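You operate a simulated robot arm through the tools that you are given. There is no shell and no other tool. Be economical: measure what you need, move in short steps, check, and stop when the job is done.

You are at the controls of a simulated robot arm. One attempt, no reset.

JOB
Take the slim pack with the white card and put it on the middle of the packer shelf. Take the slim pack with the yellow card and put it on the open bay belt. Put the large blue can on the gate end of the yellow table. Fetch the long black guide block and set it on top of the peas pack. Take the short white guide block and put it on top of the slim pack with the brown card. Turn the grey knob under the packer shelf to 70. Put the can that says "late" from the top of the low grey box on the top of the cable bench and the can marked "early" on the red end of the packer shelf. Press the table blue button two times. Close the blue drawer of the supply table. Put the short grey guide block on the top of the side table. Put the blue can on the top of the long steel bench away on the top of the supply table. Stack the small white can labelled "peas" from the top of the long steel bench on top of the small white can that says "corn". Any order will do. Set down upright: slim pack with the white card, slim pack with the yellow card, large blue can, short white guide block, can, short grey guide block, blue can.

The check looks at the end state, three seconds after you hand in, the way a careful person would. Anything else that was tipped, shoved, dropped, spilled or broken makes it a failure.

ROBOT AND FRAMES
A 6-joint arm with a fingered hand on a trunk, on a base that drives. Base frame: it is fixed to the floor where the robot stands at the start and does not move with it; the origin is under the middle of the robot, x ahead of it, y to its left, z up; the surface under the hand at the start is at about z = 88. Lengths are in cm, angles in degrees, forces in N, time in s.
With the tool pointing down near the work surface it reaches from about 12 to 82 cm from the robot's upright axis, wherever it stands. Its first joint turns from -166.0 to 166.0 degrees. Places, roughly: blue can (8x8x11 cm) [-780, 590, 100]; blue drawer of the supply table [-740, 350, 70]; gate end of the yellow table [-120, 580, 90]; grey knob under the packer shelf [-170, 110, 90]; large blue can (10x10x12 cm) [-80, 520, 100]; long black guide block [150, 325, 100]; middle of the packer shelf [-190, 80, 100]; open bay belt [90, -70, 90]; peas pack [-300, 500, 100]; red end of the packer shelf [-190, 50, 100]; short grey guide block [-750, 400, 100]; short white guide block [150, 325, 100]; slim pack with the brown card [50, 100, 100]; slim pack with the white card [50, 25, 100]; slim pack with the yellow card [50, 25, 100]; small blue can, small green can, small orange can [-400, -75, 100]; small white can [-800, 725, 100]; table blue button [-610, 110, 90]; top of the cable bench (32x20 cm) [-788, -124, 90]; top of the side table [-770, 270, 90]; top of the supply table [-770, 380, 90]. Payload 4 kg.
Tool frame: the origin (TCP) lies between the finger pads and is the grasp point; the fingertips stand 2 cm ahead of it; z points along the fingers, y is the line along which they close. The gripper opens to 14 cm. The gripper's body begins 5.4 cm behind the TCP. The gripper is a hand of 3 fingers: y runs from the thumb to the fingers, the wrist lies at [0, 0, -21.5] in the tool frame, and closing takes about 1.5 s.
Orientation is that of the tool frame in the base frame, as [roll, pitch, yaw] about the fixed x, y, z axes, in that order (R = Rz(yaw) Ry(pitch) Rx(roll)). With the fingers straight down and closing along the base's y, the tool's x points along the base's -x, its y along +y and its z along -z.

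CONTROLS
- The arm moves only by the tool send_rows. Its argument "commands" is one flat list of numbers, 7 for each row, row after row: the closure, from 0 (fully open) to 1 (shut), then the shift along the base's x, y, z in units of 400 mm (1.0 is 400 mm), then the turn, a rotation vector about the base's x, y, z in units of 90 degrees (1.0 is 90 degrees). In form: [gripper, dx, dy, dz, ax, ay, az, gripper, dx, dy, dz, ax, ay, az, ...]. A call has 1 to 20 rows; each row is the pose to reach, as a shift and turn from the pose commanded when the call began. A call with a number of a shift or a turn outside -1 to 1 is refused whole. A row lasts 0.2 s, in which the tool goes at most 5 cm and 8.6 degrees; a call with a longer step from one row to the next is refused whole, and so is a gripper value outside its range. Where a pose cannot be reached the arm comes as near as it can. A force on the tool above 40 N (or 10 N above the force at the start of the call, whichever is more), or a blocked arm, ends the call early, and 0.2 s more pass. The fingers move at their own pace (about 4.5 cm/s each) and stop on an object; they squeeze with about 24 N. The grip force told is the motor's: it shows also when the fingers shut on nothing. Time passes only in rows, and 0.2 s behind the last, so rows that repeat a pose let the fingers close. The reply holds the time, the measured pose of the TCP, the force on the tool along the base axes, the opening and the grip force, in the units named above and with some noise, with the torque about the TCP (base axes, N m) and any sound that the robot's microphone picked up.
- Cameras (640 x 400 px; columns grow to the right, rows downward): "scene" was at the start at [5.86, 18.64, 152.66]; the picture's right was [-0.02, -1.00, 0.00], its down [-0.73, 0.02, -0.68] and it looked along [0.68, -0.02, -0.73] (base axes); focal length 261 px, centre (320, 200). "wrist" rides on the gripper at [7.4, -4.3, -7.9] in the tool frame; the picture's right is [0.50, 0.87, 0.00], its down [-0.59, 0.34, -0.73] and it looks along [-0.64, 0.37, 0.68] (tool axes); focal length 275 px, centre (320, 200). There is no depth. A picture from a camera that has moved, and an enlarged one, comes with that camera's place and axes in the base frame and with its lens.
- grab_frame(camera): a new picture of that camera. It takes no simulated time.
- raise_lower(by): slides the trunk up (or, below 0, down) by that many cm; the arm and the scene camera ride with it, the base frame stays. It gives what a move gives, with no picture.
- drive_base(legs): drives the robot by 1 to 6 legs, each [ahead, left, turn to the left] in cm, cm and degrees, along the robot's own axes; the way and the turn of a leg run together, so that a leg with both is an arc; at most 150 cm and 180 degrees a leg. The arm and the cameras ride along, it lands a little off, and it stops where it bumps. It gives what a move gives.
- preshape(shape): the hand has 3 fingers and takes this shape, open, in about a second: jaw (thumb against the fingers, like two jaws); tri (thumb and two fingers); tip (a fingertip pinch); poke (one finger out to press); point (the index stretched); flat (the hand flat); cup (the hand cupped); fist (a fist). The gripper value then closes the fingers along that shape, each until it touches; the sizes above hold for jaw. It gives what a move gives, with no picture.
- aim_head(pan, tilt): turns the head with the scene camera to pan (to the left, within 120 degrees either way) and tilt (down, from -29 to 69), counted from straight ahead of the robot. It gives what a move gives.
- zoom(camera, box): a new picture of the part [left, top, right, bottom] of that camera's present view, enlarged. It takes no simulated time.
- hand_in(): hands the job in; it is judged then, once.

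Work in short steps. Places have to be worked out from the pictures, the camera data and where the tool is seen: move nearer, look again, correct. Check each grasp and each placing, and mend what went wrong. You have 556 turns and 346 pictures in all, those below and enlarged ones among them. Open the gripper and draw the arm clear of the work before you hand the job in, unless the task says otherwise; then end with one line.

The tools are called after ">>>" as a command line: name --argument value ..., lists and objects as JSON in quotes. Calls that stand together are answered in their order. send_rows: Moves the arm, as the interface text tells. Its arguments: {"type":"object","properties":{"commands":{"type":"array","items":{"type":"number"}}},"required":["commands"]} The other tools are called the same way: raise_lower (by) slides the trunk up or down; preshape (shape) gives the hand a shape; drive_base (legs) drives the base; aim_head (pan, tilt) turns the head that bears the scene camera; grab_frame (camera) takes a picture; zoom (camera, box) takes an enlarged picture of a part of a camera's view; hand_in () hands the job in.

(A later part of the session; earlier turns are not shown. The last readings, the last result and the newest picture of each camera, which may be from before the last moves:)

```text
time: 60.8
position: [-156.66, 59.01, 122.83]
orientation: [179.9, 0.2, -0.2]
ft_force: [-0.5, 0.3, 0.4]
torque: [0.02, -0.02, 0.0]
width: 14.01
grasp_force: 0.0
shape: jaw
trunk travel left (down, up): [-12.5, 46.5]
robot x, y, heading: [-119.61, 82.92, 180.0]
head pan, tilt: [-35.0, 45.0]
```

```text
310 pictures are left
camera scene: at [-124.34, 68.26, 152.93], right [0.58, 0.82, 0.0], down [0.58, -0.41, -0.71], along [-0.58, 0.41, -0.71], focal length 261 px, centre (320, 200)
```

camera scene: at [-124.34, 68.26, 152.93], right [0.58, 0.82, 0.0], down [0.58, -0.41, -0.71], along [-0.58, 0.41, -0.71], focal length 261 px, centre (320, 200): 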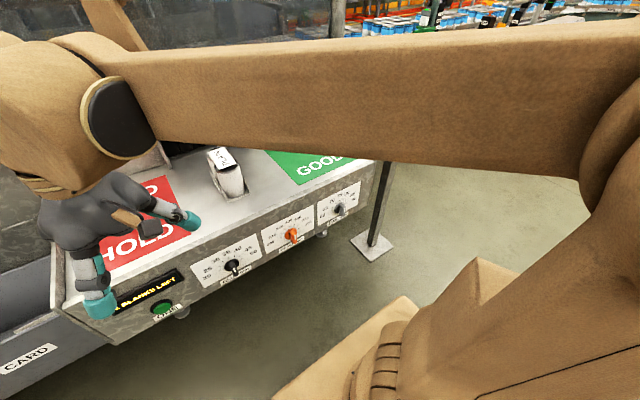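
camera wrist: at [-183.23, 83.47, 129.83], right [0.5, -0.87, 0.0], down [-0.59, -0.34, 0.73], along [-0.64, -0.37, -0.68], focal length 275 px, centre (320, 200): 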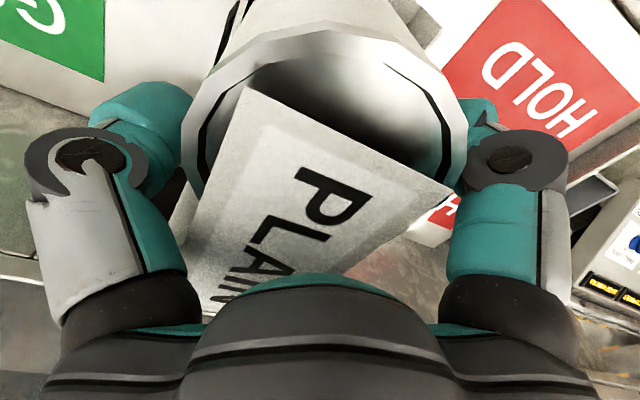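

>>> zoom --camera "scene" --box '[180, 160, 380, 285]'

>>> zoom --camera "scene" --box '[300, 170, 380, 220]'

```text
3.20 times, centred on (280, 222) of scene
camera zoom: at [-124.34, 68.26, 152.93], right [0.58, 0.82, 0.0], down [0.58, -0.41, -0.71], along [-0.58, 0.41, -0.71], focal length 836 px, centre (448, 128)
```

zoom: 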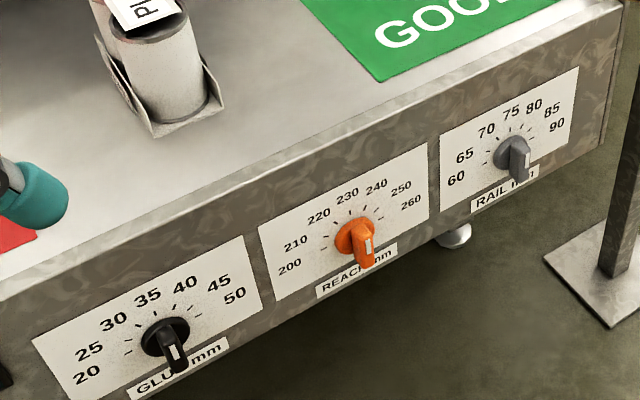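

```text
8.00 times, centred on (340, 195) of scene
camera zoom: at [-124.34, 68.26, 152.93], right [0.58, 0.82, 0.0], down [0.58, -0.41, -0.71], along [-0.58, 0.41, -0.71], focal length 2091 px, centre (160, 240)
```

zoom: 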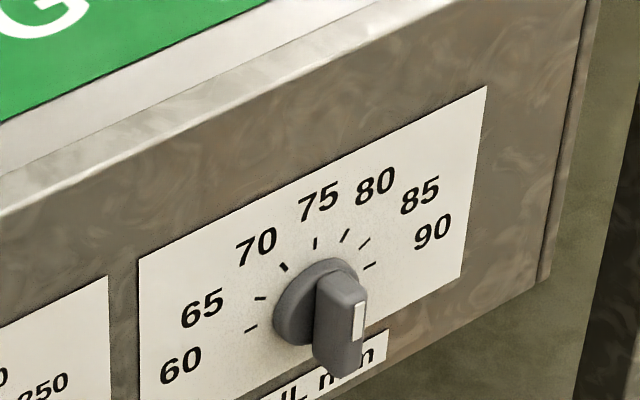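

The grey "RAIL mm" knob has a bar handle. I move to face it squarely for a better view.

>>> drive_base --legs '[[-22, 0, 0], [0, -30, 0]]'

>>> aim_head --pan 0 --tilt 40

>>> grab_frame --camera "scene"

```text
time: 64.1
position: [-135.02, 88.41, 122.71]
orientation: [-180.0, 0.3, 0.0]
ft_force: [-0.7, -0.2, 0.2]
torque: [0.02, 0.01, 0.01]
width: 14.0
grasp_force: 0.0
shape: jaw
trunk travel left (down, up): [-12.5, 46.5]
robot x, y, heading: [-97.79, 112.28, -180.0]
head pan, tilt: [-35.0, 45.0]
```

```text
time: 65.1
position: [-135.06, 88.41, 122.75]
orientation: [179.9, 0.2, 0.0]
ft_force: [-0.4, -0.3, -0.7]
torque: [-0.04, 0.0, 0.02]
width: 14.01
grasp_force: 0.1
shape: jaw
trunk travel left (down, up): [-12.5, 46.5]
robot x, y, heading: [-98.02, 112.44, -180.3]
head pan, tilt: [0.0, 40.0]
```

```text
307 pictures are left
camera scene: at [-104.58, 93.02, 153.65], right [0.0, 1.0, 0.0], down [0.64, 0.0, -0.77], along [-0.77, 0.0, -0.64], focal length 261 px, centre (320, 200)
```

scene: 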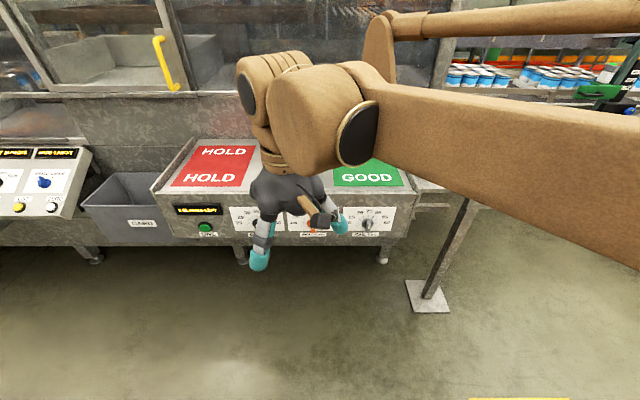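

>>> zoom --camera "scene" --box '[328, 196, 408, 246]'

```text
8.00 times, centred on (368, 221) of scene
camera zoom: at [-104.58, 93.02, 153.65], right [0.0, 1.0, 0.0], down [0.64, 0.0, -0.77], along [-0.77, 0.0, -0.64], focal length 2091 px, centre (-64, 32)
```

zoom: 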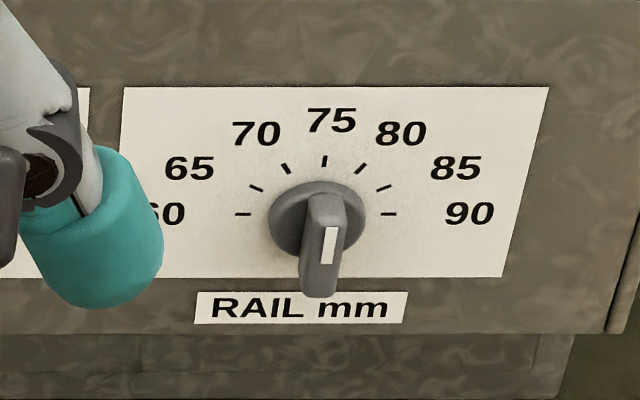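

The bar is vertical, pointing at 75; 70 is 30° to the left. Knob centre ≈ (−168, 109.5, 89.5). I swing the hand to point horizontally at it from a standoff.

>>> send_rows --commands '[0.3, -0.02, 0.04, -0.03, 0, 0.09, 0, 0.3, -0.04, 0.08, -0.06, 0, 0.18, 0, 0.3, -0.06, 0.12, -0.09, 0, 0.27, 0, 0.3, -0.08, 0.16, -0.12, 0, 0.36, 0, 0.3, -0.1, 0.2, -0.15, 0, 0.45, 0, 0.3, -0.12, 0.24, -0.18, 0, 0.54, 0, 0.3, -0.14, 0.28, -0.21, 0, 0.63, 0, 0.3, -0.16, 0.32, -0.24, 0, 0.72, 0, 0.3, -0.18, 0.36, -0.27, 0, 0.81, 0, 0.3, -0.2, 0.4, -0.3, 0, 0.9, 0, 0.3, -0.2, 0.46, -0.36, 0, 0.97, 0, 0.3, -0.2, 0.52, -0.42, 0, 0.997, 0]'

>>> grab_frame --camera "scene"

>>> grab_frame --camera "wrist"

```text
time: 67.7
position: [-143.92, 108.67, 115.92]
orientation: [167.4, 89.8, -12.6]
ft_force: [0.2, -0.1, 0.2]
torque: [-0.01, -0.01, -0.03]
width: 9.83
grasp_force: 0.0
shape: jaw
out of reach, approached as far as the arm can: row 10, 11, 12
trunk travel left (down, up): [-12.5, 46.5]
robot x, y, heading: [-98.22, 112.04, -180.0]
head pan, tilt: [0.0, 40.0]
```

```text
305 pictures are left
camera scene: at [-104.53, 93.06, 153.66], right [0.0, 1.0, 0.0], down [0.64, 0.0, -0.77], along [-0.77, 0.0, -0.64], focal length 261 px, centre (320, 200)
```

scene: 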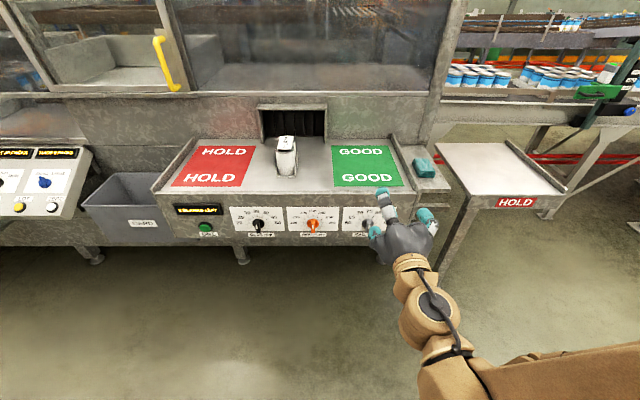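

```text
304 pictures are left
camera wrist: at [-136.09, 113.01, 108.51], right [0.0, -0.87, -0.5], down [0.73, -0.34, 0.59], along [-0.68, -0.37, 0.63], focal length 275 px, centre (320, 200)
```

wrist: 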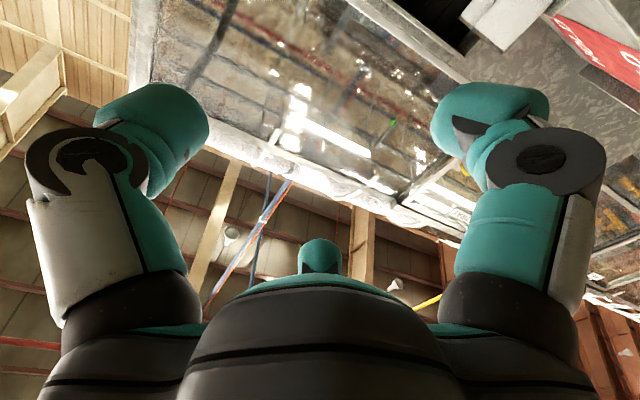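

With the hand horizontal this close the arm can't go low. I back off 25 cm and lower the trunk 10 cm.

>>> drive_base --legs '[[-25, 0, 0]]'

>>> raise_lower --by -11

>>> send_rows --commands '[0.3, -0.1, 0, -0.05, 0, 0, 0, 0.3, -0.2, 0, -0.1, 0, 0, 0, 0.3, -0.3, 0, -0.15, 0, 0, 0, 0.3, -0.4, 0, -0.22, 0, 0, 0, 0.3, -0.45, 0.02, -0.32, 0, 0, 0, 0.3, -0.45, 0.02, -0.385, 0, 0, 0]'

>>> grab_frame --camera "scene"

```text
time: 69.6
position: [-118.54, 108.83, 115.85]
orientation: [-178.0, 89.8, 2.0]
ft_force: [0.5, 0.4, -0.7]
torque: [0.0, -0.05, 0.01]
width: 9.85
grasp_force: 0.1
shape: jaw
trunk travel left (down, up): [-12.5, 46.5]
robot x, y, heading: [-72.61, 112.58, 179.7]
head pan, tilt: [0.0, 40.0]
```

```text
time: 71.0
position: [-118.61, 108.74, 104.96]
orientation: [-178.8, 89.8, 1.3]
ft_force: [-1.0, -0.1, -0.4]
torque: [0.02, 0.0, -0.03]
width: 9.82
grasp_force: 0.2
shape: jaw
trunk travel left (down, up): [-1.5, 57.5]
robot x, y, heading: [-72.58, 112.35, 179.7]
head pan, tilt: [0.0, 40.0]
```

```text
time: 72.4
position: [-140.78, 109.14, 94.14]
orientation: [-178.9, 89.7, 1.0]
ft_force: [-0.4, -0.3, -0.2]
torque: [0.0, 0.03, -0.03]
width: 9.82
grasp_force: 0.0
shape: jaw
out of reach, approached as far as the arm can: row 1, 2, 3, 4, 5, 6
trunk travel left (down, up): [-1.5, 57.5]
robot x, y, heading: [-72.8, 111.93, 179.8]
head pan, tilt: [0.0, 40.0]
```

```text
303 pictures are left
camera scene: at [-79.24, 93.01, 142.65], right [0.0, 1.0, 0.0], down [0.64, 0.0, -0.77], along [-0.77, 0.0, -0.64], focal length 261 px, centre (320, 200)
```

scene: 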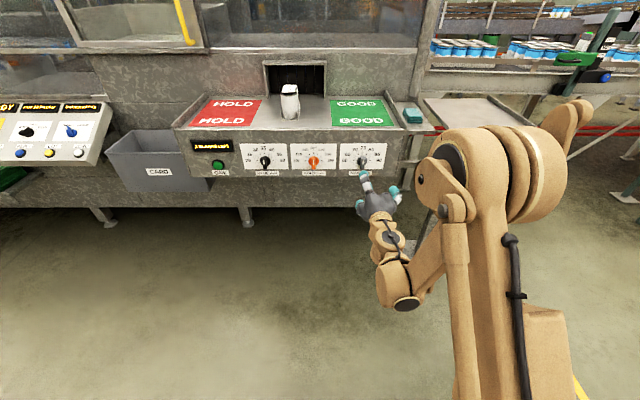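

It gets lower as it reaches further. Continue toward the knob at x −158, z 90.

>>> send_rows --commands '[0.3, -0.1, 0, 0, 0, 0, 0, 0.3, -0.2, 0, -0.02, 0, 0, 0, 0.3, -0.3, 0, -0.06, 0, 0, 0, 0.3, -0.4, 0.009, -0.1, 0, 0, 0, 0.3, -0.43, 0.009, -0.112, 0, 0, 0]'

>>> grab_frame --camera "scene"

>>> zoom --camera "scene" --box '[315, 130, 411, 190]'

```text
time: 73.6
position: [-157.88, 109.47, 89.51]
orientation: [179.5, 89.8, -0.4]
ft_force: [-0.2, 0.1, -1.0]
torque: [0.01, -0.01, 0.0]
width: 9.84
grasp_force: 0.0
shape: jaw
trunk travel left (down, up): [-1.5, 57.5]
robot x, y, heading: [-72.68, 112.2, 179.8]
head pan, tilt: [0.0, 40.0]
```

```text
302 pictures are left
camera scene: at [-79.24, 93.01, 142.65], right [0.0, 1.0, 0.0], down [0.64, 0.0, -0.77], along [-0.77, 0.0, -0.64], focal length 261 px, centre (320, 200)
```

scene: 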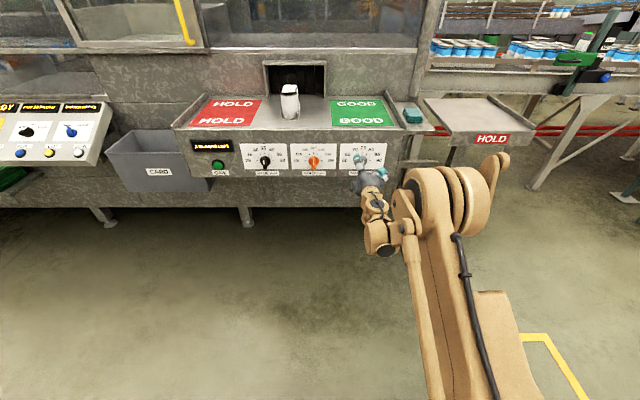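

```text
6.67 times, centred on (363, 160) of scene
camera zoom: at [-79.24, 93.01, 142.65], right [0.0, 1.0, 0.0], down [0.64, 0.0, -0.77], along [-0.77, 0.0, -0.64], focal length 1742 px, centre (33, 467)
```

zoom: 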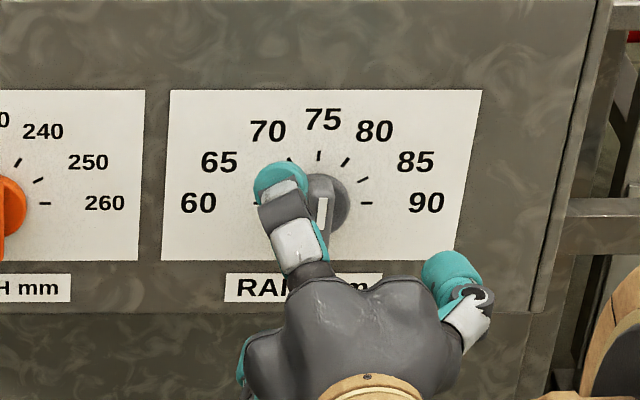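

Refined knob centre ≈ (y 109.9, z 87.3), panel at x≈−171.5. Advance to x −168 slowly.

>>> send_rows --commands '[0.3, -0.03, 0.01, -0.04, 0, 0, 0, 0.3, -0.1, 0.01, -0.055, 0, 0, 0, 0.3, -0.15, 0.01, -0.055, 0, 0, 0, 0.3, -0.19, 0.01, -0.055, 0, 0, 0, 0.3, -0.22, 0.01, -0.055, 0, 0, 0, 0.3, -0.25, 0.01, -0.055, 0, 0, 0]'

>>> zoom --camera "scene" --box '[315, 130, 411, 190]'

>>> grab_frame --camera "wrist"

```text
time: 75.0
position: [-167.64, 110.22, 87.06]
orientation: [-179.7, 89.8, 0.3]
ft_force: [-0.3, -1.0, -1.1]
torque: [0.04, 0.01, 0.01]
width: 9.85
grasp_force: 0.0
shape: jaw
trunk travel left (down, up): [-1.5, 57.5]
robot x, y, heading: [-72.54, 112.22, 179.8]
head pan, tilt: [0.0, 40.0]
```

```text
6.67 times, centred on (363, 160) of scene
camera zoom: at [-79.23, 93.01, 142.65], right [0.0, 1.0, 0.0], down [0.64, 0.0, -0.77], along [-0.77, 0.0, -0.64], focal length 1742 px, centre (33, 467)
```

zoom: 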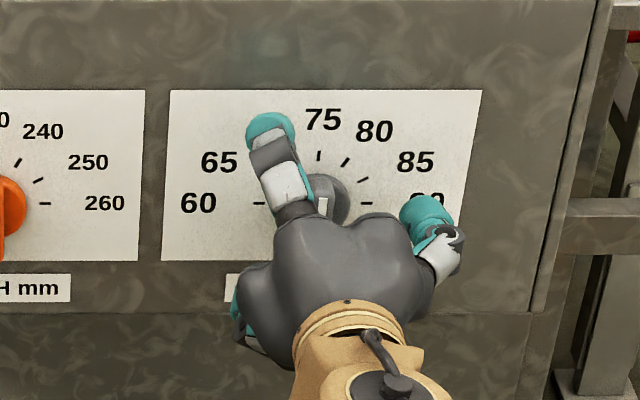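

```text
299 pictures are left
camera wrist: at [-159.68, 114.47, 79.65], right [0.0, -0.87, -0.5], down [0.73, -0.34, 0.59], along [-0.68, -0.37, 0.63], focal length 275 px, centre (320, 200)
```

wrist: 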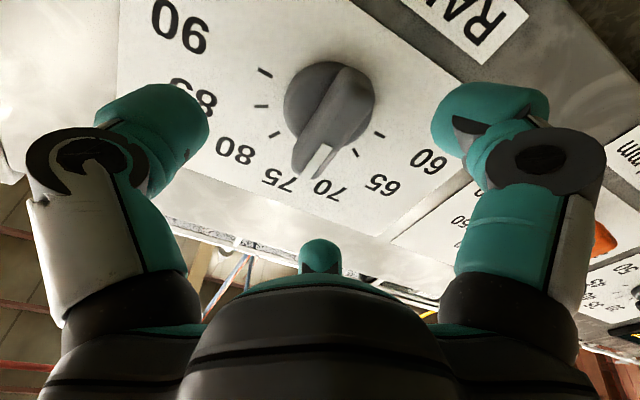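

Triangulating all three views gives panel x≈−173.5, knob centre (110.5, 85.7). Correct, advance 3 cm more.

>>> send_rows --commands '[0.3, -0.01, 0.008, -0.034, 0, 0, 0, 0.3, -0.03, 0.008, -0.034, 0, 0, 0, 0.3, -0.05, 0.008, -0.034, 0, 0, 0, 0.3, -0.068, 0.008, -0.034, 0, 0, 0, 0.3, -0.068, 0.008, -0.034, 0, 0, 0]'

>>> grab_frame --camera "wrist"

```text
time: 76.2
position: [-170.41, 110.45, 85.85]
orientation: [-178.4, 89.8, 1.6]
ft_force: [0.9, 0.2, -0.5]
torque: [0.01, 0.01, 0.0]
width: 9.82
grasp_force: 0.1
shape: jaw
trunk travel left (down, up): [-1.5, 57.5]
robot x, y, heading: [-72.48, 112.34, 180.0]
head pan, tilt: [0.0, 40.0]
```

```text
298 pictures are left
camera wrist: at [-162.5, 114.64, 78.42], right [0.0, -0.87, -0.5], down [0.73, -0.34, 0.59], along [-0.68, -0.37, 0.63], focal length 275 px, centre (320, 200)
```

wrist: 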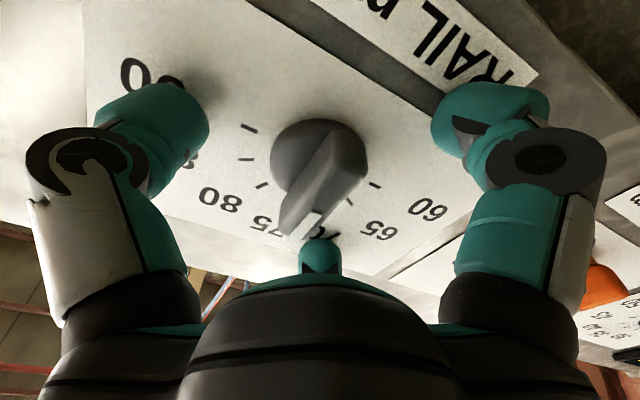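

Bar is centred on the grasp point. Closing on it.

>>> send_rows --commands '[0.6, 0, 0, 0, 0, 0, 0, 1, 0, 0, 0, 0, 0, 0, 1, 0, 0, 0, 0, 0, 0, 1, 0, 0, 0, 0, 0, 0, 1, 0, 0, 0, 0, 0, 0, 1, 0, 0, 0, 0, 0, 0, 1, 0, 0, 0, 0, 0, 0, 1, 0, 0, 0, 0, 0, 0]'

>>> grab_frame --camera "wrist"

```text
time: 78.0
position: [-170.44, 110.29, 85.83]
orientation: [-173.7, 89.7, 6.3]
ft_force: [10.5, -2.6, -6.4]
torque: [0.0, -0.13, 0.0]
width: 3.72
grasp_force: 24.6
shape: jaw
trunk travel left (down, up): [-1.5, 57.5]
robot x, y, heading: [-72.4, 112.16, 179.8]
head pan, tilt: [0.0, 40.0]
```

```text
297 pictures are left
camera wrist: at [-162.46, 114.58, 78.42], right [0.0, -0.87, -0.5], down [0.73, -0.34, 0.59], along [-0.68, -0.37, 0.63], focal length 275 px, centre (320, 200)
```

wrist: 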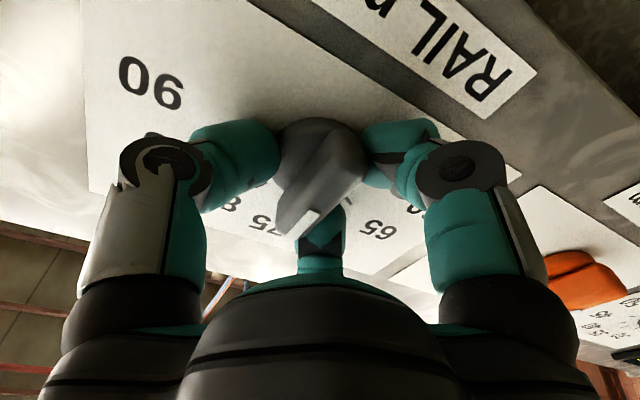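

Gripped. Rotate +30° about base x (counter-clockwise seen from the front).

>>> send_rows --commands '[1, 0, 0, 0, 0.05, 0, 0, 1, 0, 0, 0, 0.1, 0, 0, 1, 0, 0, 0, 0.15, 0, 0, 1, 0, 0, 0, 0.2, 0, 0, 1, 0, 0, 0, 0.25, 0, 0, 1, 0, 0, 0, 0.3, 0, 0, 1, 0, 0, 0, 0.333, 0, 0, 1, 0, 0, 0, 0.333, 0, 0]'

>>> grab_frame --camera "wrist"

>>> zoom --camera "scene" --box '[315, 130, 411, 190]'

```text
time: 79.2
position: [-170.47, 110.28, 85.82]
orientation: [-90.6, 67.9, 89.3]
ft_force: [15.4, -1.2, -14.6]
torque: [-0.06, -0.37, -0.01]
width: 3.77
grasp_force: 23.9
shape: jaw
trunk travel left (down, up): [-1.5, 57.5]
robot x, y, heading: [-72.8, 112.14, 180.3]
head pan, tilt: [0.0, 40.0]
stopped in row 6: the force on the tool passed its limit at 41 N (the readings are from after the stop); the commanded pose is now the measured one
```

```text
296 pictures are left
camera wrist: at [-162.47, 116.96, 80.56], right [0.0, -0.61, -0.79], down [0.73, -0.54, 0.42], along [-0.68, -0.58, 0.45], focal length 275 px, centre (320, 200)
```

wrist: 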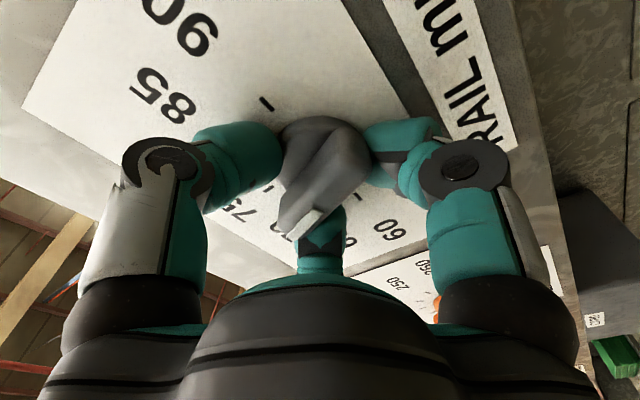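

```text
6.67 times, centred on (363, 160) of scene
camera zoom: at [-79.19, 92.99, 142.66], right [0.0, 1.0, 0.0], down [0.64, 0.0, -0.77], along [-0.77, 0.0, -0.64], focal length 1742 px, centre (33, 467)
```

zoom: 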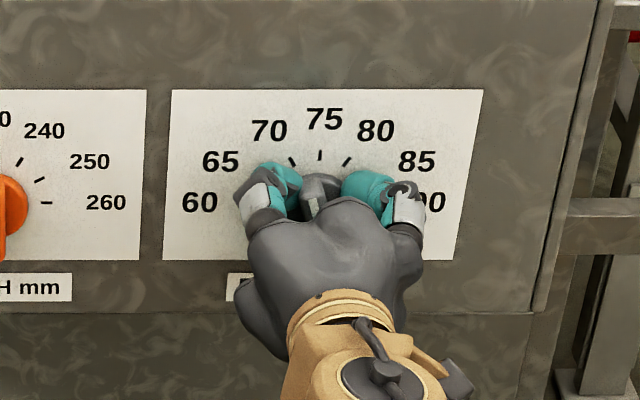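

Turned 22° so far, knob following. The force says the hand sits a bit high; shift slightly down and out, and finish the remaining ~8°.

>>> send_rows --commands '[1, 0.005, 0, -0.01, 0, 0, 0, 1, 0.005, 0, -0.01, 0.03, 0, 0, 1, 0.005, 0, -0.01, 0.06, 0, 0, 1, 0.005, 0, -0.01, 0.088, 0, 0, 1, 0.005, 0, -0.01, 0.088, 0, 0]'

>>> zoom --camera "scene" --box '[315, 130, 411, 190]'

```text
time: 80.4
position: [-170.09, 110.25, 85.59]
orientation: [-90.4, 59.9, 89.8]
ft_force: [1.0, -4.4, 7.9]
torque: [0.05, 0.23, -0.03]
width: 3.57
grasp_force: 24.2
shape: jaw
trunk travel left (down, up): [-1.5, 57.5]
robot x, y, heading: [-72.59, 112.17, 180.1]
head pan, tilt: [0.0, 40.0]
```

```text
6.67 times, centred on (363, 160) of scene
camera zoom: at [-79.06, 92.95, 142.66], right [0.0, 1.0, 0.0], down [0.64, 0.0, -0.77], along [-0.77, 0.0, -0.64], focal length 1742 px, centre (33, 467)
```

zoom: 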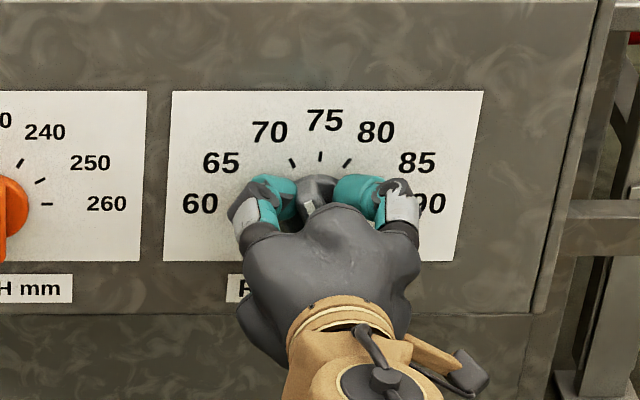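

Rotation reached 30°. Open and back straight out, then check the pointer.

>>> send_rows --commands '[0.6, 0, 0, 0, 0, 0, 0, 0.3, 0, 0, 0, 0, 0, 0, 0.3, 0, 0, 0, 0, 0, 0, 0.3, 0, 0, 0, 0, 0, 0, 0.3, 0, 0, 0, 0, 0, 0, 0.3, 0, 0, 0, 0, 0, 0, 0.3, 0.05, 0, 0, 0, 0, 0, 0.3, 0.12, 0, 0.02, 0, 0, 0, 0.3, 0.2, 0, 0.04, 0, 0, 0, 0.3, 0.28, 0, 0.06, 0, 0, 0, 0.3, 0.36, 0, 0.08, 0, 0, 0]'

>>> zoom --camera "scene" --box '[325, 136, 397, 181]'

```text
time: 82.8
position: [-155.7, 110.19, 88.73]
orientation: [-90.3, 60.1, 89.6]
ft_force: [-1.2, 0.1, -0.4]
torque: [0.01, 0.02, 0.01]
width: 9.73
grasp_force: 0.1
shape: jaw
trunk travel left (down, up): [-1.5, 57.5]
robot x, y, heading: [-72.66, 112.25, 179.9]
head pan, tilt: [0.0, 40.0]
```

```text
8.89 times, centred on (361, 158) of scene
camera zoom: at [-79.17, 93.01, 142.66], right [0.0, 1.0, 0.0], down [0.64, 0.0, -0.77], along [-0.77, 0.0, -0.64], focal length 2323 px, centre (-44, 569)
```

zoom: 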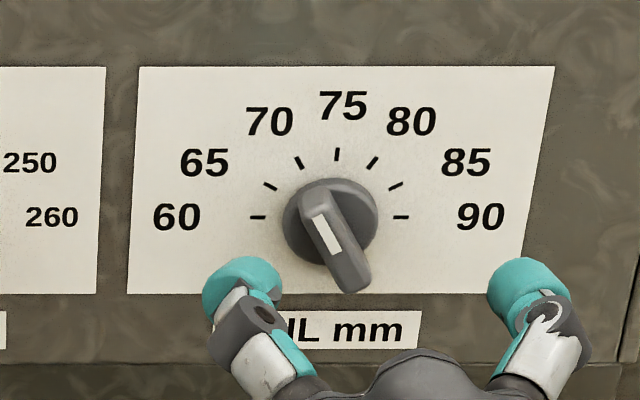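

The mark reads near 70, maybe 2–3° short. Zoom further to measure.

>>> zoom --camera "scene" --box '[352, 150, 376, 165]'

```text
16.00 times, centred on (364, 158) of scene
camera zoom: at [-79.17, 93.01, 142.66], right [0.0, 1.0, 0.0], down [0.64, 0.0, -0.77], along [-0.77, 0.0, -0.64], focal length 4182 px, centre (-384, 880)
```

zoom: 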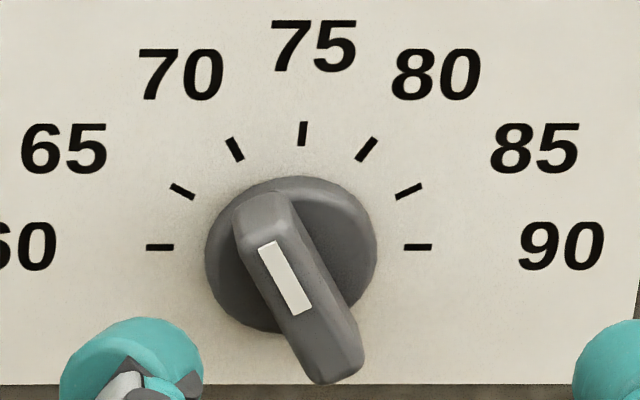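

Measured 29–30°: knob is at 70. Now fold the hand back down-facing and raise the trunk.

>>> raise_lower --by 11

>>> send_rows --commands '[0, 0.1, 0, 0.05, -0.09, 0, 0, 0, 0.2, 0, 0.12, -0.18, 0, 0, 0, 0.28, 0, 0.2, -0.27, 0, 0, 0, 0.28, 0, 0.3, -0.333, 0, 0]'

>>> send_rows --commands '[0, 0, 0, 0, 0, -0.09, 0, 0, 0, 0, 0, 0, -0.18, 0, 0, 0, 0, 0, 0, -0.27, 0, 0, 0, 0, 0, 0, -0.36, 0, 0, 0, 0, 0, 0, -0.45, 0, 0, 0, 0, 0, 0, -0.54, 0, 0, 0, 0, 0, 0, -0.63, 0, 0, 0, 0, 0, 0, -0.72, 0, 0, 0, 0, 0, 0, -0.81, 0, 0, 0, 0, 0, 0, -0.9, 0, 0, 0, 0, 0, 0, -0.97, 0, 0, 0, 0, 0, 0, -1, 0]'

```text
time: 84.2
position: [-155.93, 110.2, 99.74]
orientation: [-90.6, 59.9, 89.6]
ft_force: [-0.1, 0.6, -0.2]
torque: [-0.01, 0.0, 0.02]
width: 9.77
grasp_force: 0.0
shape: jaw
trunk travel left (down, up): [-12.5, 46.5]
robot x, y, heading: [-72.13, 112.39, 180.0]
head pan, tilt: [0.0, 40.0]
```

```text
time: 85.2
position: [-144.37, 110.23, 111.76]
orientation: [161.7, 89.7, -18.4]
ft_force: [-0.4, 0.8, -0.1]
torque: [-0.02, -0.01, 0.01]
width: 14.02
grasp_force: 0.2
shape: jaw
trunk travel left (down, up): [-12.5, 46.5]
robot x, y, heading: [-72.54, 112.51, 180.3]
head pan, tilt: [0.0, 40.0]
```

```text
time: 87.8
position: [-144.63, 110.2, 111.84]
orientation: [179.9, -0.2, 0.0]
ft_force: [0.6, -0.2, -0.3]
torque: [0.01, 0.03, 0.03]
width: 14.0
grasp_force: 0.1
shape: jaw
out of reach, approached as far as the arm can: row 1
trunk travel left (down, up): [-12.5, 46.5]
robot x, y, heading: [-72.58, 111.82, 180.0]
head pan, tilt: [0.0, 40.0]
```

Retract the arm and drive back to the front shelf for the yellow pack.

>>> send_rows --commands '[0, 0.12, 0, 0.02, 0, 0, 0, 0, 0.24, 0, 0.04, 0, 0, 0, 0, 0.36, 0, 0.06, 0, 0, 0, 0, 0.48, 0, 0.08, 0, 0, 0, 0, 0.6, 0, 0.1, 0, 0, 0, 0, 0.72, 0, 0.12, 0, 0, 0, 0, 0.84, 0, 0.14, 0, 0, 0, 0, 0.9, 0, 0.16, 0, 0, 0]'

>>> drive_base --legs '[[0, 0, -90], [0, 0, -90], [0, -95, 0], [55, 0, 0]]'

>>> aim_head --pan -30 --tilt 40

>>> grab_frame --camera "scene"

```text
time: 89.6
position: [-108.46, 110.36, 118.07]
orientation: [179.9, -0.3, 0.1]
ft_force: [0.0, -0.2, -0.1]
torque: [0.0, 0.02, 0.01]
width: 13.98
grasp_force: 0.2
shape: jaw
trunk travel left (down, up): [-12.5, 46.5]
robot x, y, heading: [-72.65, 112.29, 180.2]
head pan, tilt: [0.0, 40.0]
```

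```text
time: 105.0
position: [16.64, 15.91, 117.98]
orientation: [179.8, -0.2, 177.7]
ft_force: [-0.2, 0.1, 0.6]
torque: [-0.01, -0.01, -0.02]
width: 14.01
grasp_force: 0.1
shape: jaw
trunk travel left (down, up): [-12.5, 46.5]
robot x, y, heading: [-19.66, 15.88, -2.3]
head pan, tilt: [0.0, 40.0]
```

```text
time: 106.0
position: [16.39, 16.09, 118.0]
orientation: [180.0, -0.2, 177.7]
ft_force: [-0.3, -0.2, -0.5]
torque: [-0.03, 0.01, -0.03]
width: 14.0
grasp_force: 0.1
shape: jaw
trunk travel left (down, up): [-12.5, 46.5]
robot x, y, heading: [-19.55, 15.62, -2.4]
head pan, tilt: [-30.0, 40.0]
```

```text
291 pictures are left
camera scene: at [-13.57, 29.98, 153.66], right [-0.54, -0.84, 0.0], down [-0.54, 0.34, -0.77], along [0.65, -0.41, -0.64], focal length 261 px, centre (320, 200)
```

scene: 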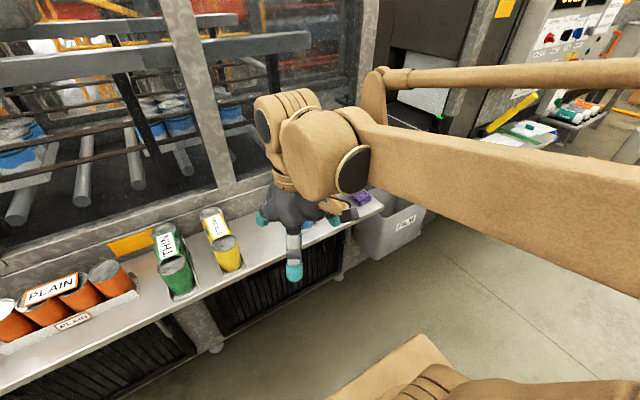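

The yellow pack stays as before. Square up and drive in 18 cm.

>>> drive_base --legs '[[19, 3, 2.4]]'

>>> aim_head --pan 25 --tilt 50

>>> grab_frame --camera "scene"

```text
time: 107.6
position: [35.87, 20.11, 118.15]
orientation: [179.9, -0.2, -180.0]
ft_force: [-0.1, -0.4, -0.4]
torque: [0.0, 0.03, -0.02]
width: 14.01
grasp_force: 0.1
shape: jaw
trunk travel left (down, up): [-12.5, 46.5]
robot x, y, heading: [-0.42, 18.34, 0.3]
head pan, tilt: [-30.0, 40.0]
```

```text
time: 108.8
position: [35.7, 20.07, 118.11]
orientation: [179.9, -0.2, 180.0]
ft_force: [-0.4, 0.8, -0.6]
torque: [0.05, 0.01, 0.0]
width: 14.0
grasp_force: 0.0
shape: jaw
trunk travel left (down, up): [-12.5, 46.5]
robot x, y, heading: [-0.14, 18.36, 0.0]
head pan, tilt: [25.0, 50.0]
```

```text
290 pictures are left
camera scene: at [4.61, 40.3, 152.24], right [0.42, -0.91, 0.0], down [-0.7, -0.32, -0.64], along [0.58, 0.27, -0.77], focal length 261 px, centre (320, 200)
```

scene: 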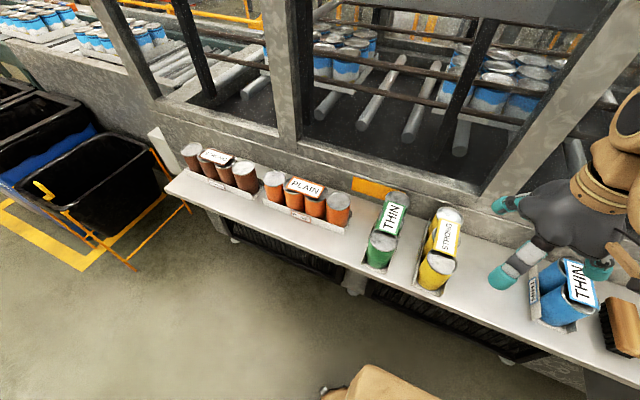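

>>> zoom --camera "scene" --box '[340, 180, 500, 280]'

```text
4.00 times, centred on (420, 230) of scene
camera zoom: at [4.61, 40.3, 152.24], right [0.42, -0.91, 0.0], down [-0.7, -0.32, -0.64], along [0.58, 0.27, -0.77], focal length 1046 px, centre (-80, 80)
```

zoom: 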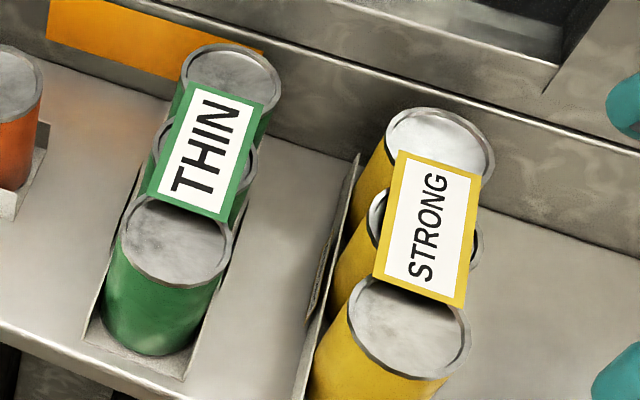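

Yellow pack centre ≈ (47.4, 26.75). Move above with the 1.3 cm offset and lower to z 95.8 open.

>>> send_rows --commands '[0, 0.1, 0.065, 0, 0, 0, 0, 0, 0.2, 0.13, 0, 0, 0, 0, 0, 0.295, 0.199, 0, 0, 0, 0, 0, 0.295, 0.199, -0.1, 0, 0, 0, 0, 0.295, 0.199, -0.2, 0, 0, 0, 0, 0.295, 0.199, -0.3, 0, 0, 0, 0, 0.295, 0.199, -0.36, 0, 0, 0, 0, 0.295, 0.199, -0.4, 0, 0, 0, 0, 0.295, 0.199, -0.44, 0, 0, 0, 0, 0.295, 0.199, -0.48, 0, 0, 0, 0, 0.295, 0.199, -0.52, 0, 0, 0, 0, 0.295, 0.199, -0.555, 0, 0, 0]'

>>> grab_frame --camera "wrist"

>>> grab_frame --camera "scene"

```text
time: 111.4
position: [47.51, 28.16, 95.99]
orientation: [179.9, -0.2, -179.9]
ft_force: [0.5, 8.7, 9.5]
torque: [0.01, -0.03, 0.02]
width: 14.0
grasp_force: 0.1
shape: jaw
trunk travel left (down, up): [-12.5, 46.5]
robot x, y, heading: [-0.36, 17.98, -0.2]
head pan, tilt: [25.0, 50.0]
```

```text
288 pictures are left
camera wrist: at [40.1, 23.78, 103.86], right [-0.5, 0.87, 0.0], down [0.59, 0.34, 0.73], along [0.63, 0.37, -0.68], focal length 275 px, centre (320, 200)
```

wrist: 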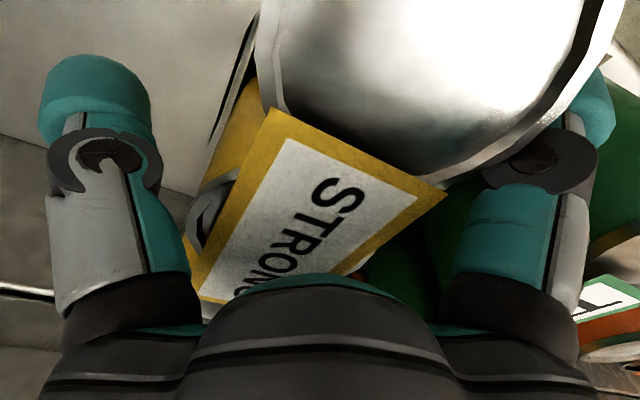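

```text
287 pictures are left
camera scene: at [4.56, 40.44, 152.24], right [0.42, -0.91, 0.0], down [-0.69, -0.32, -0.64], along [0.58, 0.27, -0.77], focal length 261 px, centre (320, 200)
```

scene: 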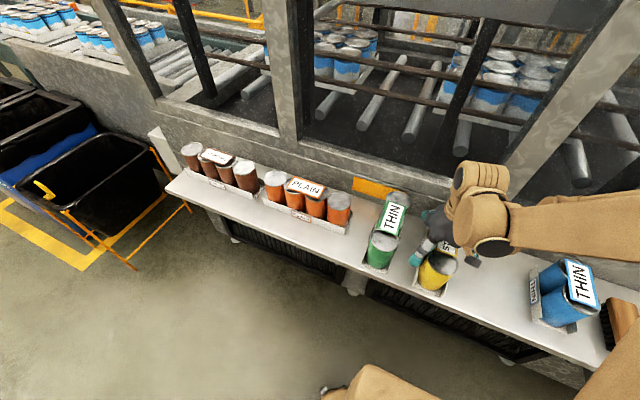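

Light contact at the +y fingers; shift 0.4 cm more to +y and close.

>>> send_rows --commands '[0, 0, 0.01, 0, 0, 0, 0, 0, 0, 0.01, 0, 0, 0, 0, 1, 0, 0.01, 0, 0, 0, 0, 1, 0, 0.01, 0, 0, 0, 0, 1, 0, 0.01, 0, 0, 0, 0, 1, 0, 0.01, 0, 0, 0, 0, 1, 0, 0.01, 0, 0, 0, 0, 1, 0, 0.01, 0, 0, 0, 0, 1, 0, 0.01, 0, 0, 0, 0, 1, 0, 0.01, 0, 0, 0, 0, 1, 0, 0.01, 0, 0, 0, 0]'

>>> send_rows --commands '[1, 0, 0, 0.02, 0, 0, 0, 1, 0, 0, 0.05, 0, 0, 0, 1, 0, 0, 0.1, 0, 0, 0, 1, 0, 0, 0.2, 0, 0, 0, 1, 0, 0, 0.3, 0, 0, 0, 1, 0, 0, 0.4, 0, 0, 0, 1, 0, 0, 0.5, 0, 0, 0, 1, 0, 0, 0.6, 0, 0, 0]'

>>> grab_frame --camera "scene"

>>> grab_frame --camera "wrist"

```text
time: 113.8
position: [47.43, 28.43, 95.94]
orientation: [179.9, -0.2, -180.0]
ft_force: [-1.1, 4.0, 0.5]
torque: [0.03, 0.0, 0.01]
width: 8.78
grasp_force: 23.8
shape: jaw
trunk travel left (down, up): [-12.5, 46.5]
robot x, y, heading: [-0.19, 18.54, -0.2]
head pan, tilt: [25.0, 50.0]
```

```text
time: 115.6
position: [47.33, 28.68, 120.19]
orientation: [180.0, -0.1, 180.0]
ft_force: [-0.6, 0.2, -9.9]
torque: [0.18, 0.03, -0.01]
width: 8.74
grasp_force: 24.6
shape: jaw
trunk travel left (down, up): [-12.5, 46.5]
robot x, y, heading: [-0.33, 18.69, 0.1]
head pan, tilt: [25.0, 50.0]
```

```text
286 pictures are left
camera scene: at [4.67, 40.33, 152.23], right [0.42, -0.91, 0.0], down [-0.7, -0.32, -0.64], along [0.58, 0.27, -0.77], focal length 261 px, centre (320, 200)
```

scene: 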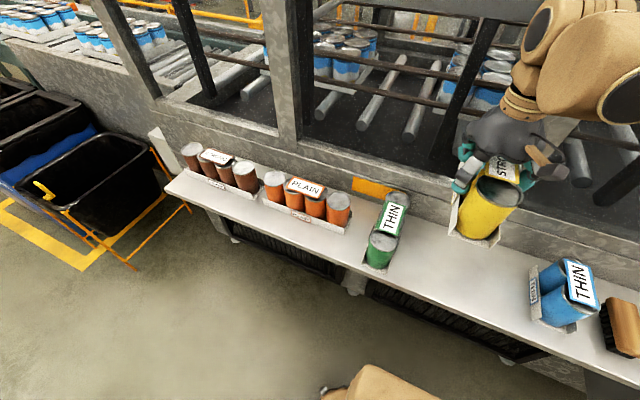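

```text
285 pictures are left
camera wrist: at [39.91, 24.38, 128.04], right [-0.5, 0.87, 0.0], down [0.59, 0.34, 0.73], along [0.63, 0.37, -0.68], focal length 275 px, centre (320, 200)
```

wrist: 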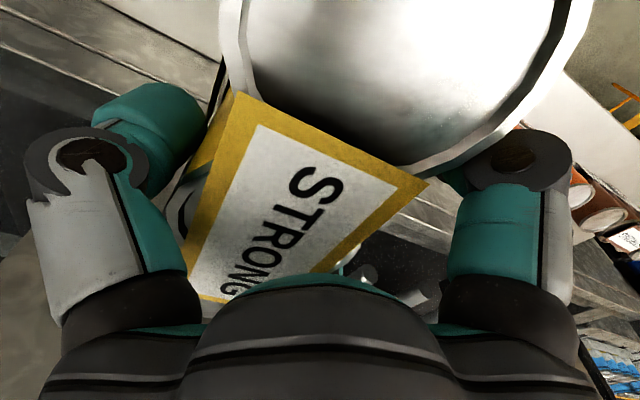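

Yellow pack secure. Retract, back off, move right to view the open bay.

>>> send_rows --commands '[1, -0.1, -0.05, 0, 0, 0, 0, 1, -0.2, -0.1, 0, 0, 0, 0, 1, -0.3, -0.15, 0, 0, 0, 0]'

>>> drive_base --legs '[[-45, 0, 0], [0, -88, 0]]'

>>> aim_head --pan 0 --tilt 30

>>> grab_frame --camera "scene"

```text
time: 116.4
position: [35.33, 22.66, 120.01]
orientation: [179.9, -0.2, 180.0]
ft_force: [0.2, 0.3, -10.0]
torque: [0.17, 0.0, -0.02]
width: 8.71
grasp_force: 23.8
shape: jaw
trunk travel left (down, up): [-12.5, 46.5]
robot x, y, heading: [-0.71, 18.09, -0.0]
head pan, tilt: [25.0, 50.0]
```

```text
time: 123.3
position: [-9.41, -63.09, 119.95]
orientation: [179.8, -0.1, -179.6]
ft_force: [0.0, -0.9, -9.6]
torque: [0.17, 0.04, 0.01]
width: 8.7
grasp_force: 24.1
shape: jaw
trunk travel left (down, up): [-12.5, 46.5]
robot x, y, heading: [-45.06, -67.83, 0.7]
head pan, tilt: [25.0, 50.0]
```

```text
time: 124.2
position: [-9.28, -62.98, 119.88]
orientation: [179.9, -0.1, -179.5]
ft_force: [-0.6, 0.6, -8.8]
torque: [0.21, 0.05, -0.01]
width: 8.71
grasp_force: 24.1
shape: jaw
trunk travel left (down, up): [-12.5, 46.5]
robot x, y, heading: [-44.97, -68.14, 0.3]
head pan, tilt: [0.0, 30.0]
```

```text
284 pictures are left
camera scene: at [-38.36, -48.88, 155.18], right [0.01, -1.0, 0.0], down [-0.5, 0.0, -0.87], along [0.87, 0.01, -0.5], focal length 261 px, centre (320, 200)
```

scene: 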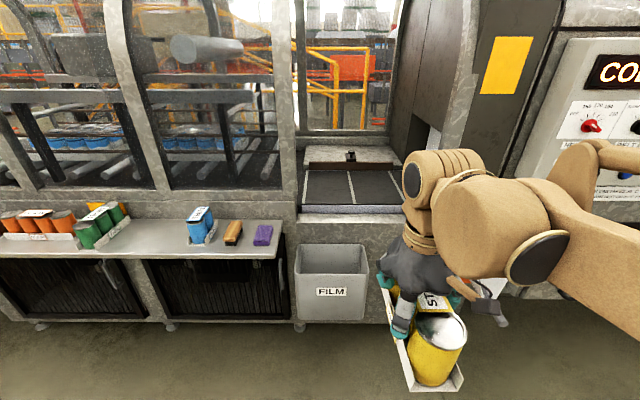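

The open bay belt spans about x 70–113, y −40…−87. I drive 30 cm closer and check the opening and the bin in front.

>>> drive_base --legs '[[32, 3, 0]]'

>>> aim_head --pan 0 --tilt 20

>>> grab_frame --camera "scene"

>>> aim_head --pan 5 --tilt 55

>>> grab_frame --camera "scene"

```text
time: 126.4
position: [23.36, -60.15, 119.96]
orientation: [179.9, -0.4, -179.7]
ft_force: [1.2, 0.0, -8.9]
torque: [0.18, 0.05, 0.05]
width: 8.71
grasp_force: 23.6
shape: jaw
trunk travel left (down, up): [-12.5, 46.5]
robot x, y, heading: [-12.55, -64.72, 0.1]
head pan, tilt: [0.0, 30.0]
```

```text
time: 127.1
position: [23.43, -60.2, 119.93]
orientation: [179.9, -0.3, -179.8]
ft_force: [0.3, -0.6, -10.0]
torque: [0.18, 0.06, 0.04]
width: 8.69
grasp_force: 24.3
shape: jaw
trunk travel left (down, up): [-12.5, 46.5]
robot x, y, heading: [-12.79, -64.27, 0.1]
head pan, tilt: [0.0, 20.0]
```

```text
283 pictures are left
camera scene: at [-5.25, -45.87, 156.78], right [0.0, -1.0, 0.0], down [-0.34, 0.0, -0.94], along [0.94, 0.0, -0.34], focal length 261 px, centre (320, 200)
```

scene: 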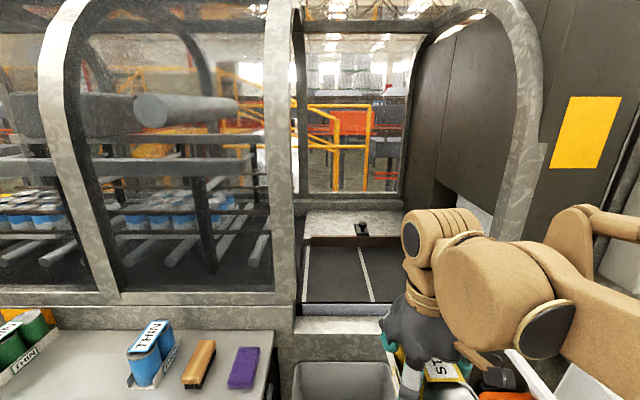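

```text
time: 128.1
position: [23.41, -60.15, 120.04]
orientation: [179.9, -0.2, -179.8]
ft_force: [-0.1, -0.3, -9.8]
torque: [0.15, 0.09, 0.04]
width: 8.68
grasp_force: 23.8
shape: jaw
trunk travel left (down, up): [-12.5, 46.5]
robot x, y, heading: [-12.32, -64.61, -0.2]
head pan, tilt: [5.0, 55.0]
```

```text
282 pictures are left
camera scene: at [-7.39, -45.25, 151.59], right [0.09, -1.0, 0.0], down [-0.82, -0.07, -0.57], along [0.57, 0.05, -0.82], focal length 261 px, centre (320, 200)
```

scene: 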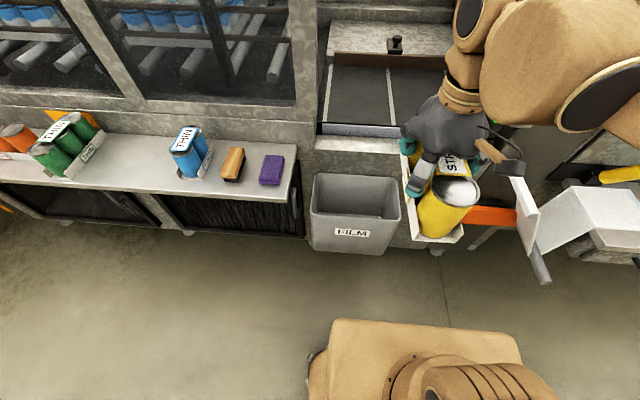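

The bay front is open; robot base has room (bin front at x≈60). Drive 26 cm ahead, then extend over the belt.

>>> drive_base --legs '[[26, 0, 0]]'

>>> send_rows --commands '[1, 0.1, 0, 0, 0, 0, 0, 1, 0.2, 0, 0, 0, 0, 0, 1, 0.3, 0, 0, 0, 0, 0, 1, 0.4, 0.0, 0, 0, 0, 0, 1, 0.5, 0, 0, 0, 0, 0, 1, 0.6, 0.02, 0, 0, 0, 0, 1, 0.7, 0.04, 0, 0, 0, 0, 1, 0.8, 0.05, 0, 0, 0, 0, 1, 0.89, 0.05, 0, 0, 0, 0]'

>>> aim_head --pan 0 --tilt 40

>>> grab_frame --camera "scene"

>>> grab_frame --camera "wrist"

```text
time: 129.9
position: [49.13, -59.94, 119.87]
orientation: [179.8, -0.3, -179.6]
ft_force: [1.0, 0.5, -10.2]
torque: [0.2, 0.02, 0.03]
width: 8.73
grasp_force: 23.9
shape: jaw
trunk travel left (down, up): [-12.5, 46.5]
robot x, y, heading: [12.98, -64.65, 0.4]
head pan, tilt: [5.0, 55.0]
```

```text
time: 131.9
position: [84.52, -58.24, 119.77]
orientation: [179.9, -0.3, -179.7]
ft_force: [0.1, -1.0, -9.9]
torque: [0.19, 0.04, 0.0]
width: 8.69
grasp_force: 24.1
shape: jaw
trunk travel left (down, up): [-12.5, 46.5]
robot x, y, heading: [13.07, -64.65, 0.3]
head pan, tilt: [5.0, 55.0]
```

```text
time: 132.7
position: [84.38, -58.26, 120.01]
orientation: [179.9, -0.4, -179.6]
ft_force: [-0.4, 0.1, -9.6]
torque: [0.19, 0.05, 0.01]
width: 8.68
grasp_force: 23.6
shape: jaw
trunk travel left (down, up): [-12.5, 46.5]
robot x, y, heading: [13.26, -64.15, 0.3]
head pan, tilt: [0.0, 40.0]
```

```text
281 pictures are left
camera scene: at [19.74, -45.77, 153.64], right [0.0, -1.0, 0.0], down [-0.64, 0.0, -0.76], along [0.76, 0.0, -0.64], focal length 261 px, centre (320, 200)
```

scene: 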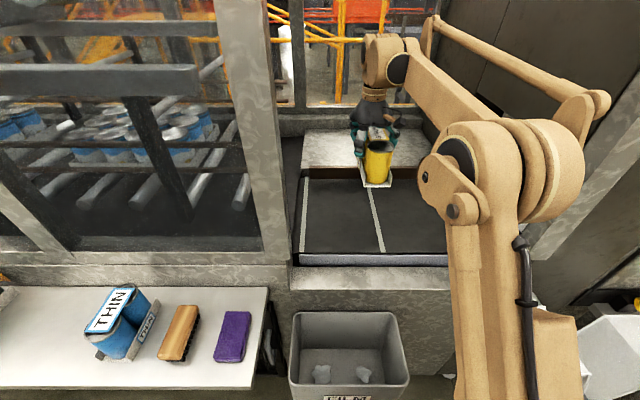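

```text
280 pictures are left
camera wrist: at [76.98, -62.71, 127.89], right [-0.51, 0.86, 0.0], down [0.59, 0.34, 0.73], along [0.63, 0.37, -0.68], focal length 275 px, centre (320, 200)
```

wrist: 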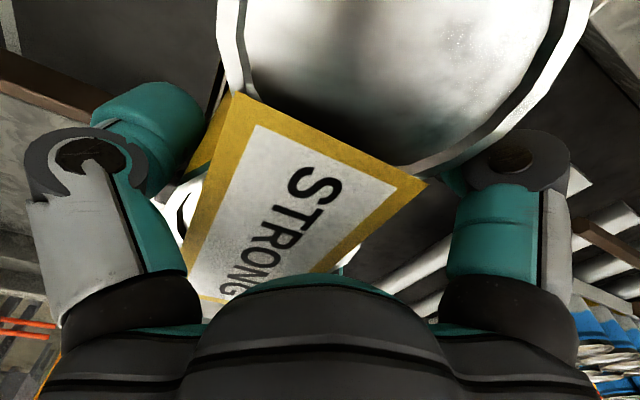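

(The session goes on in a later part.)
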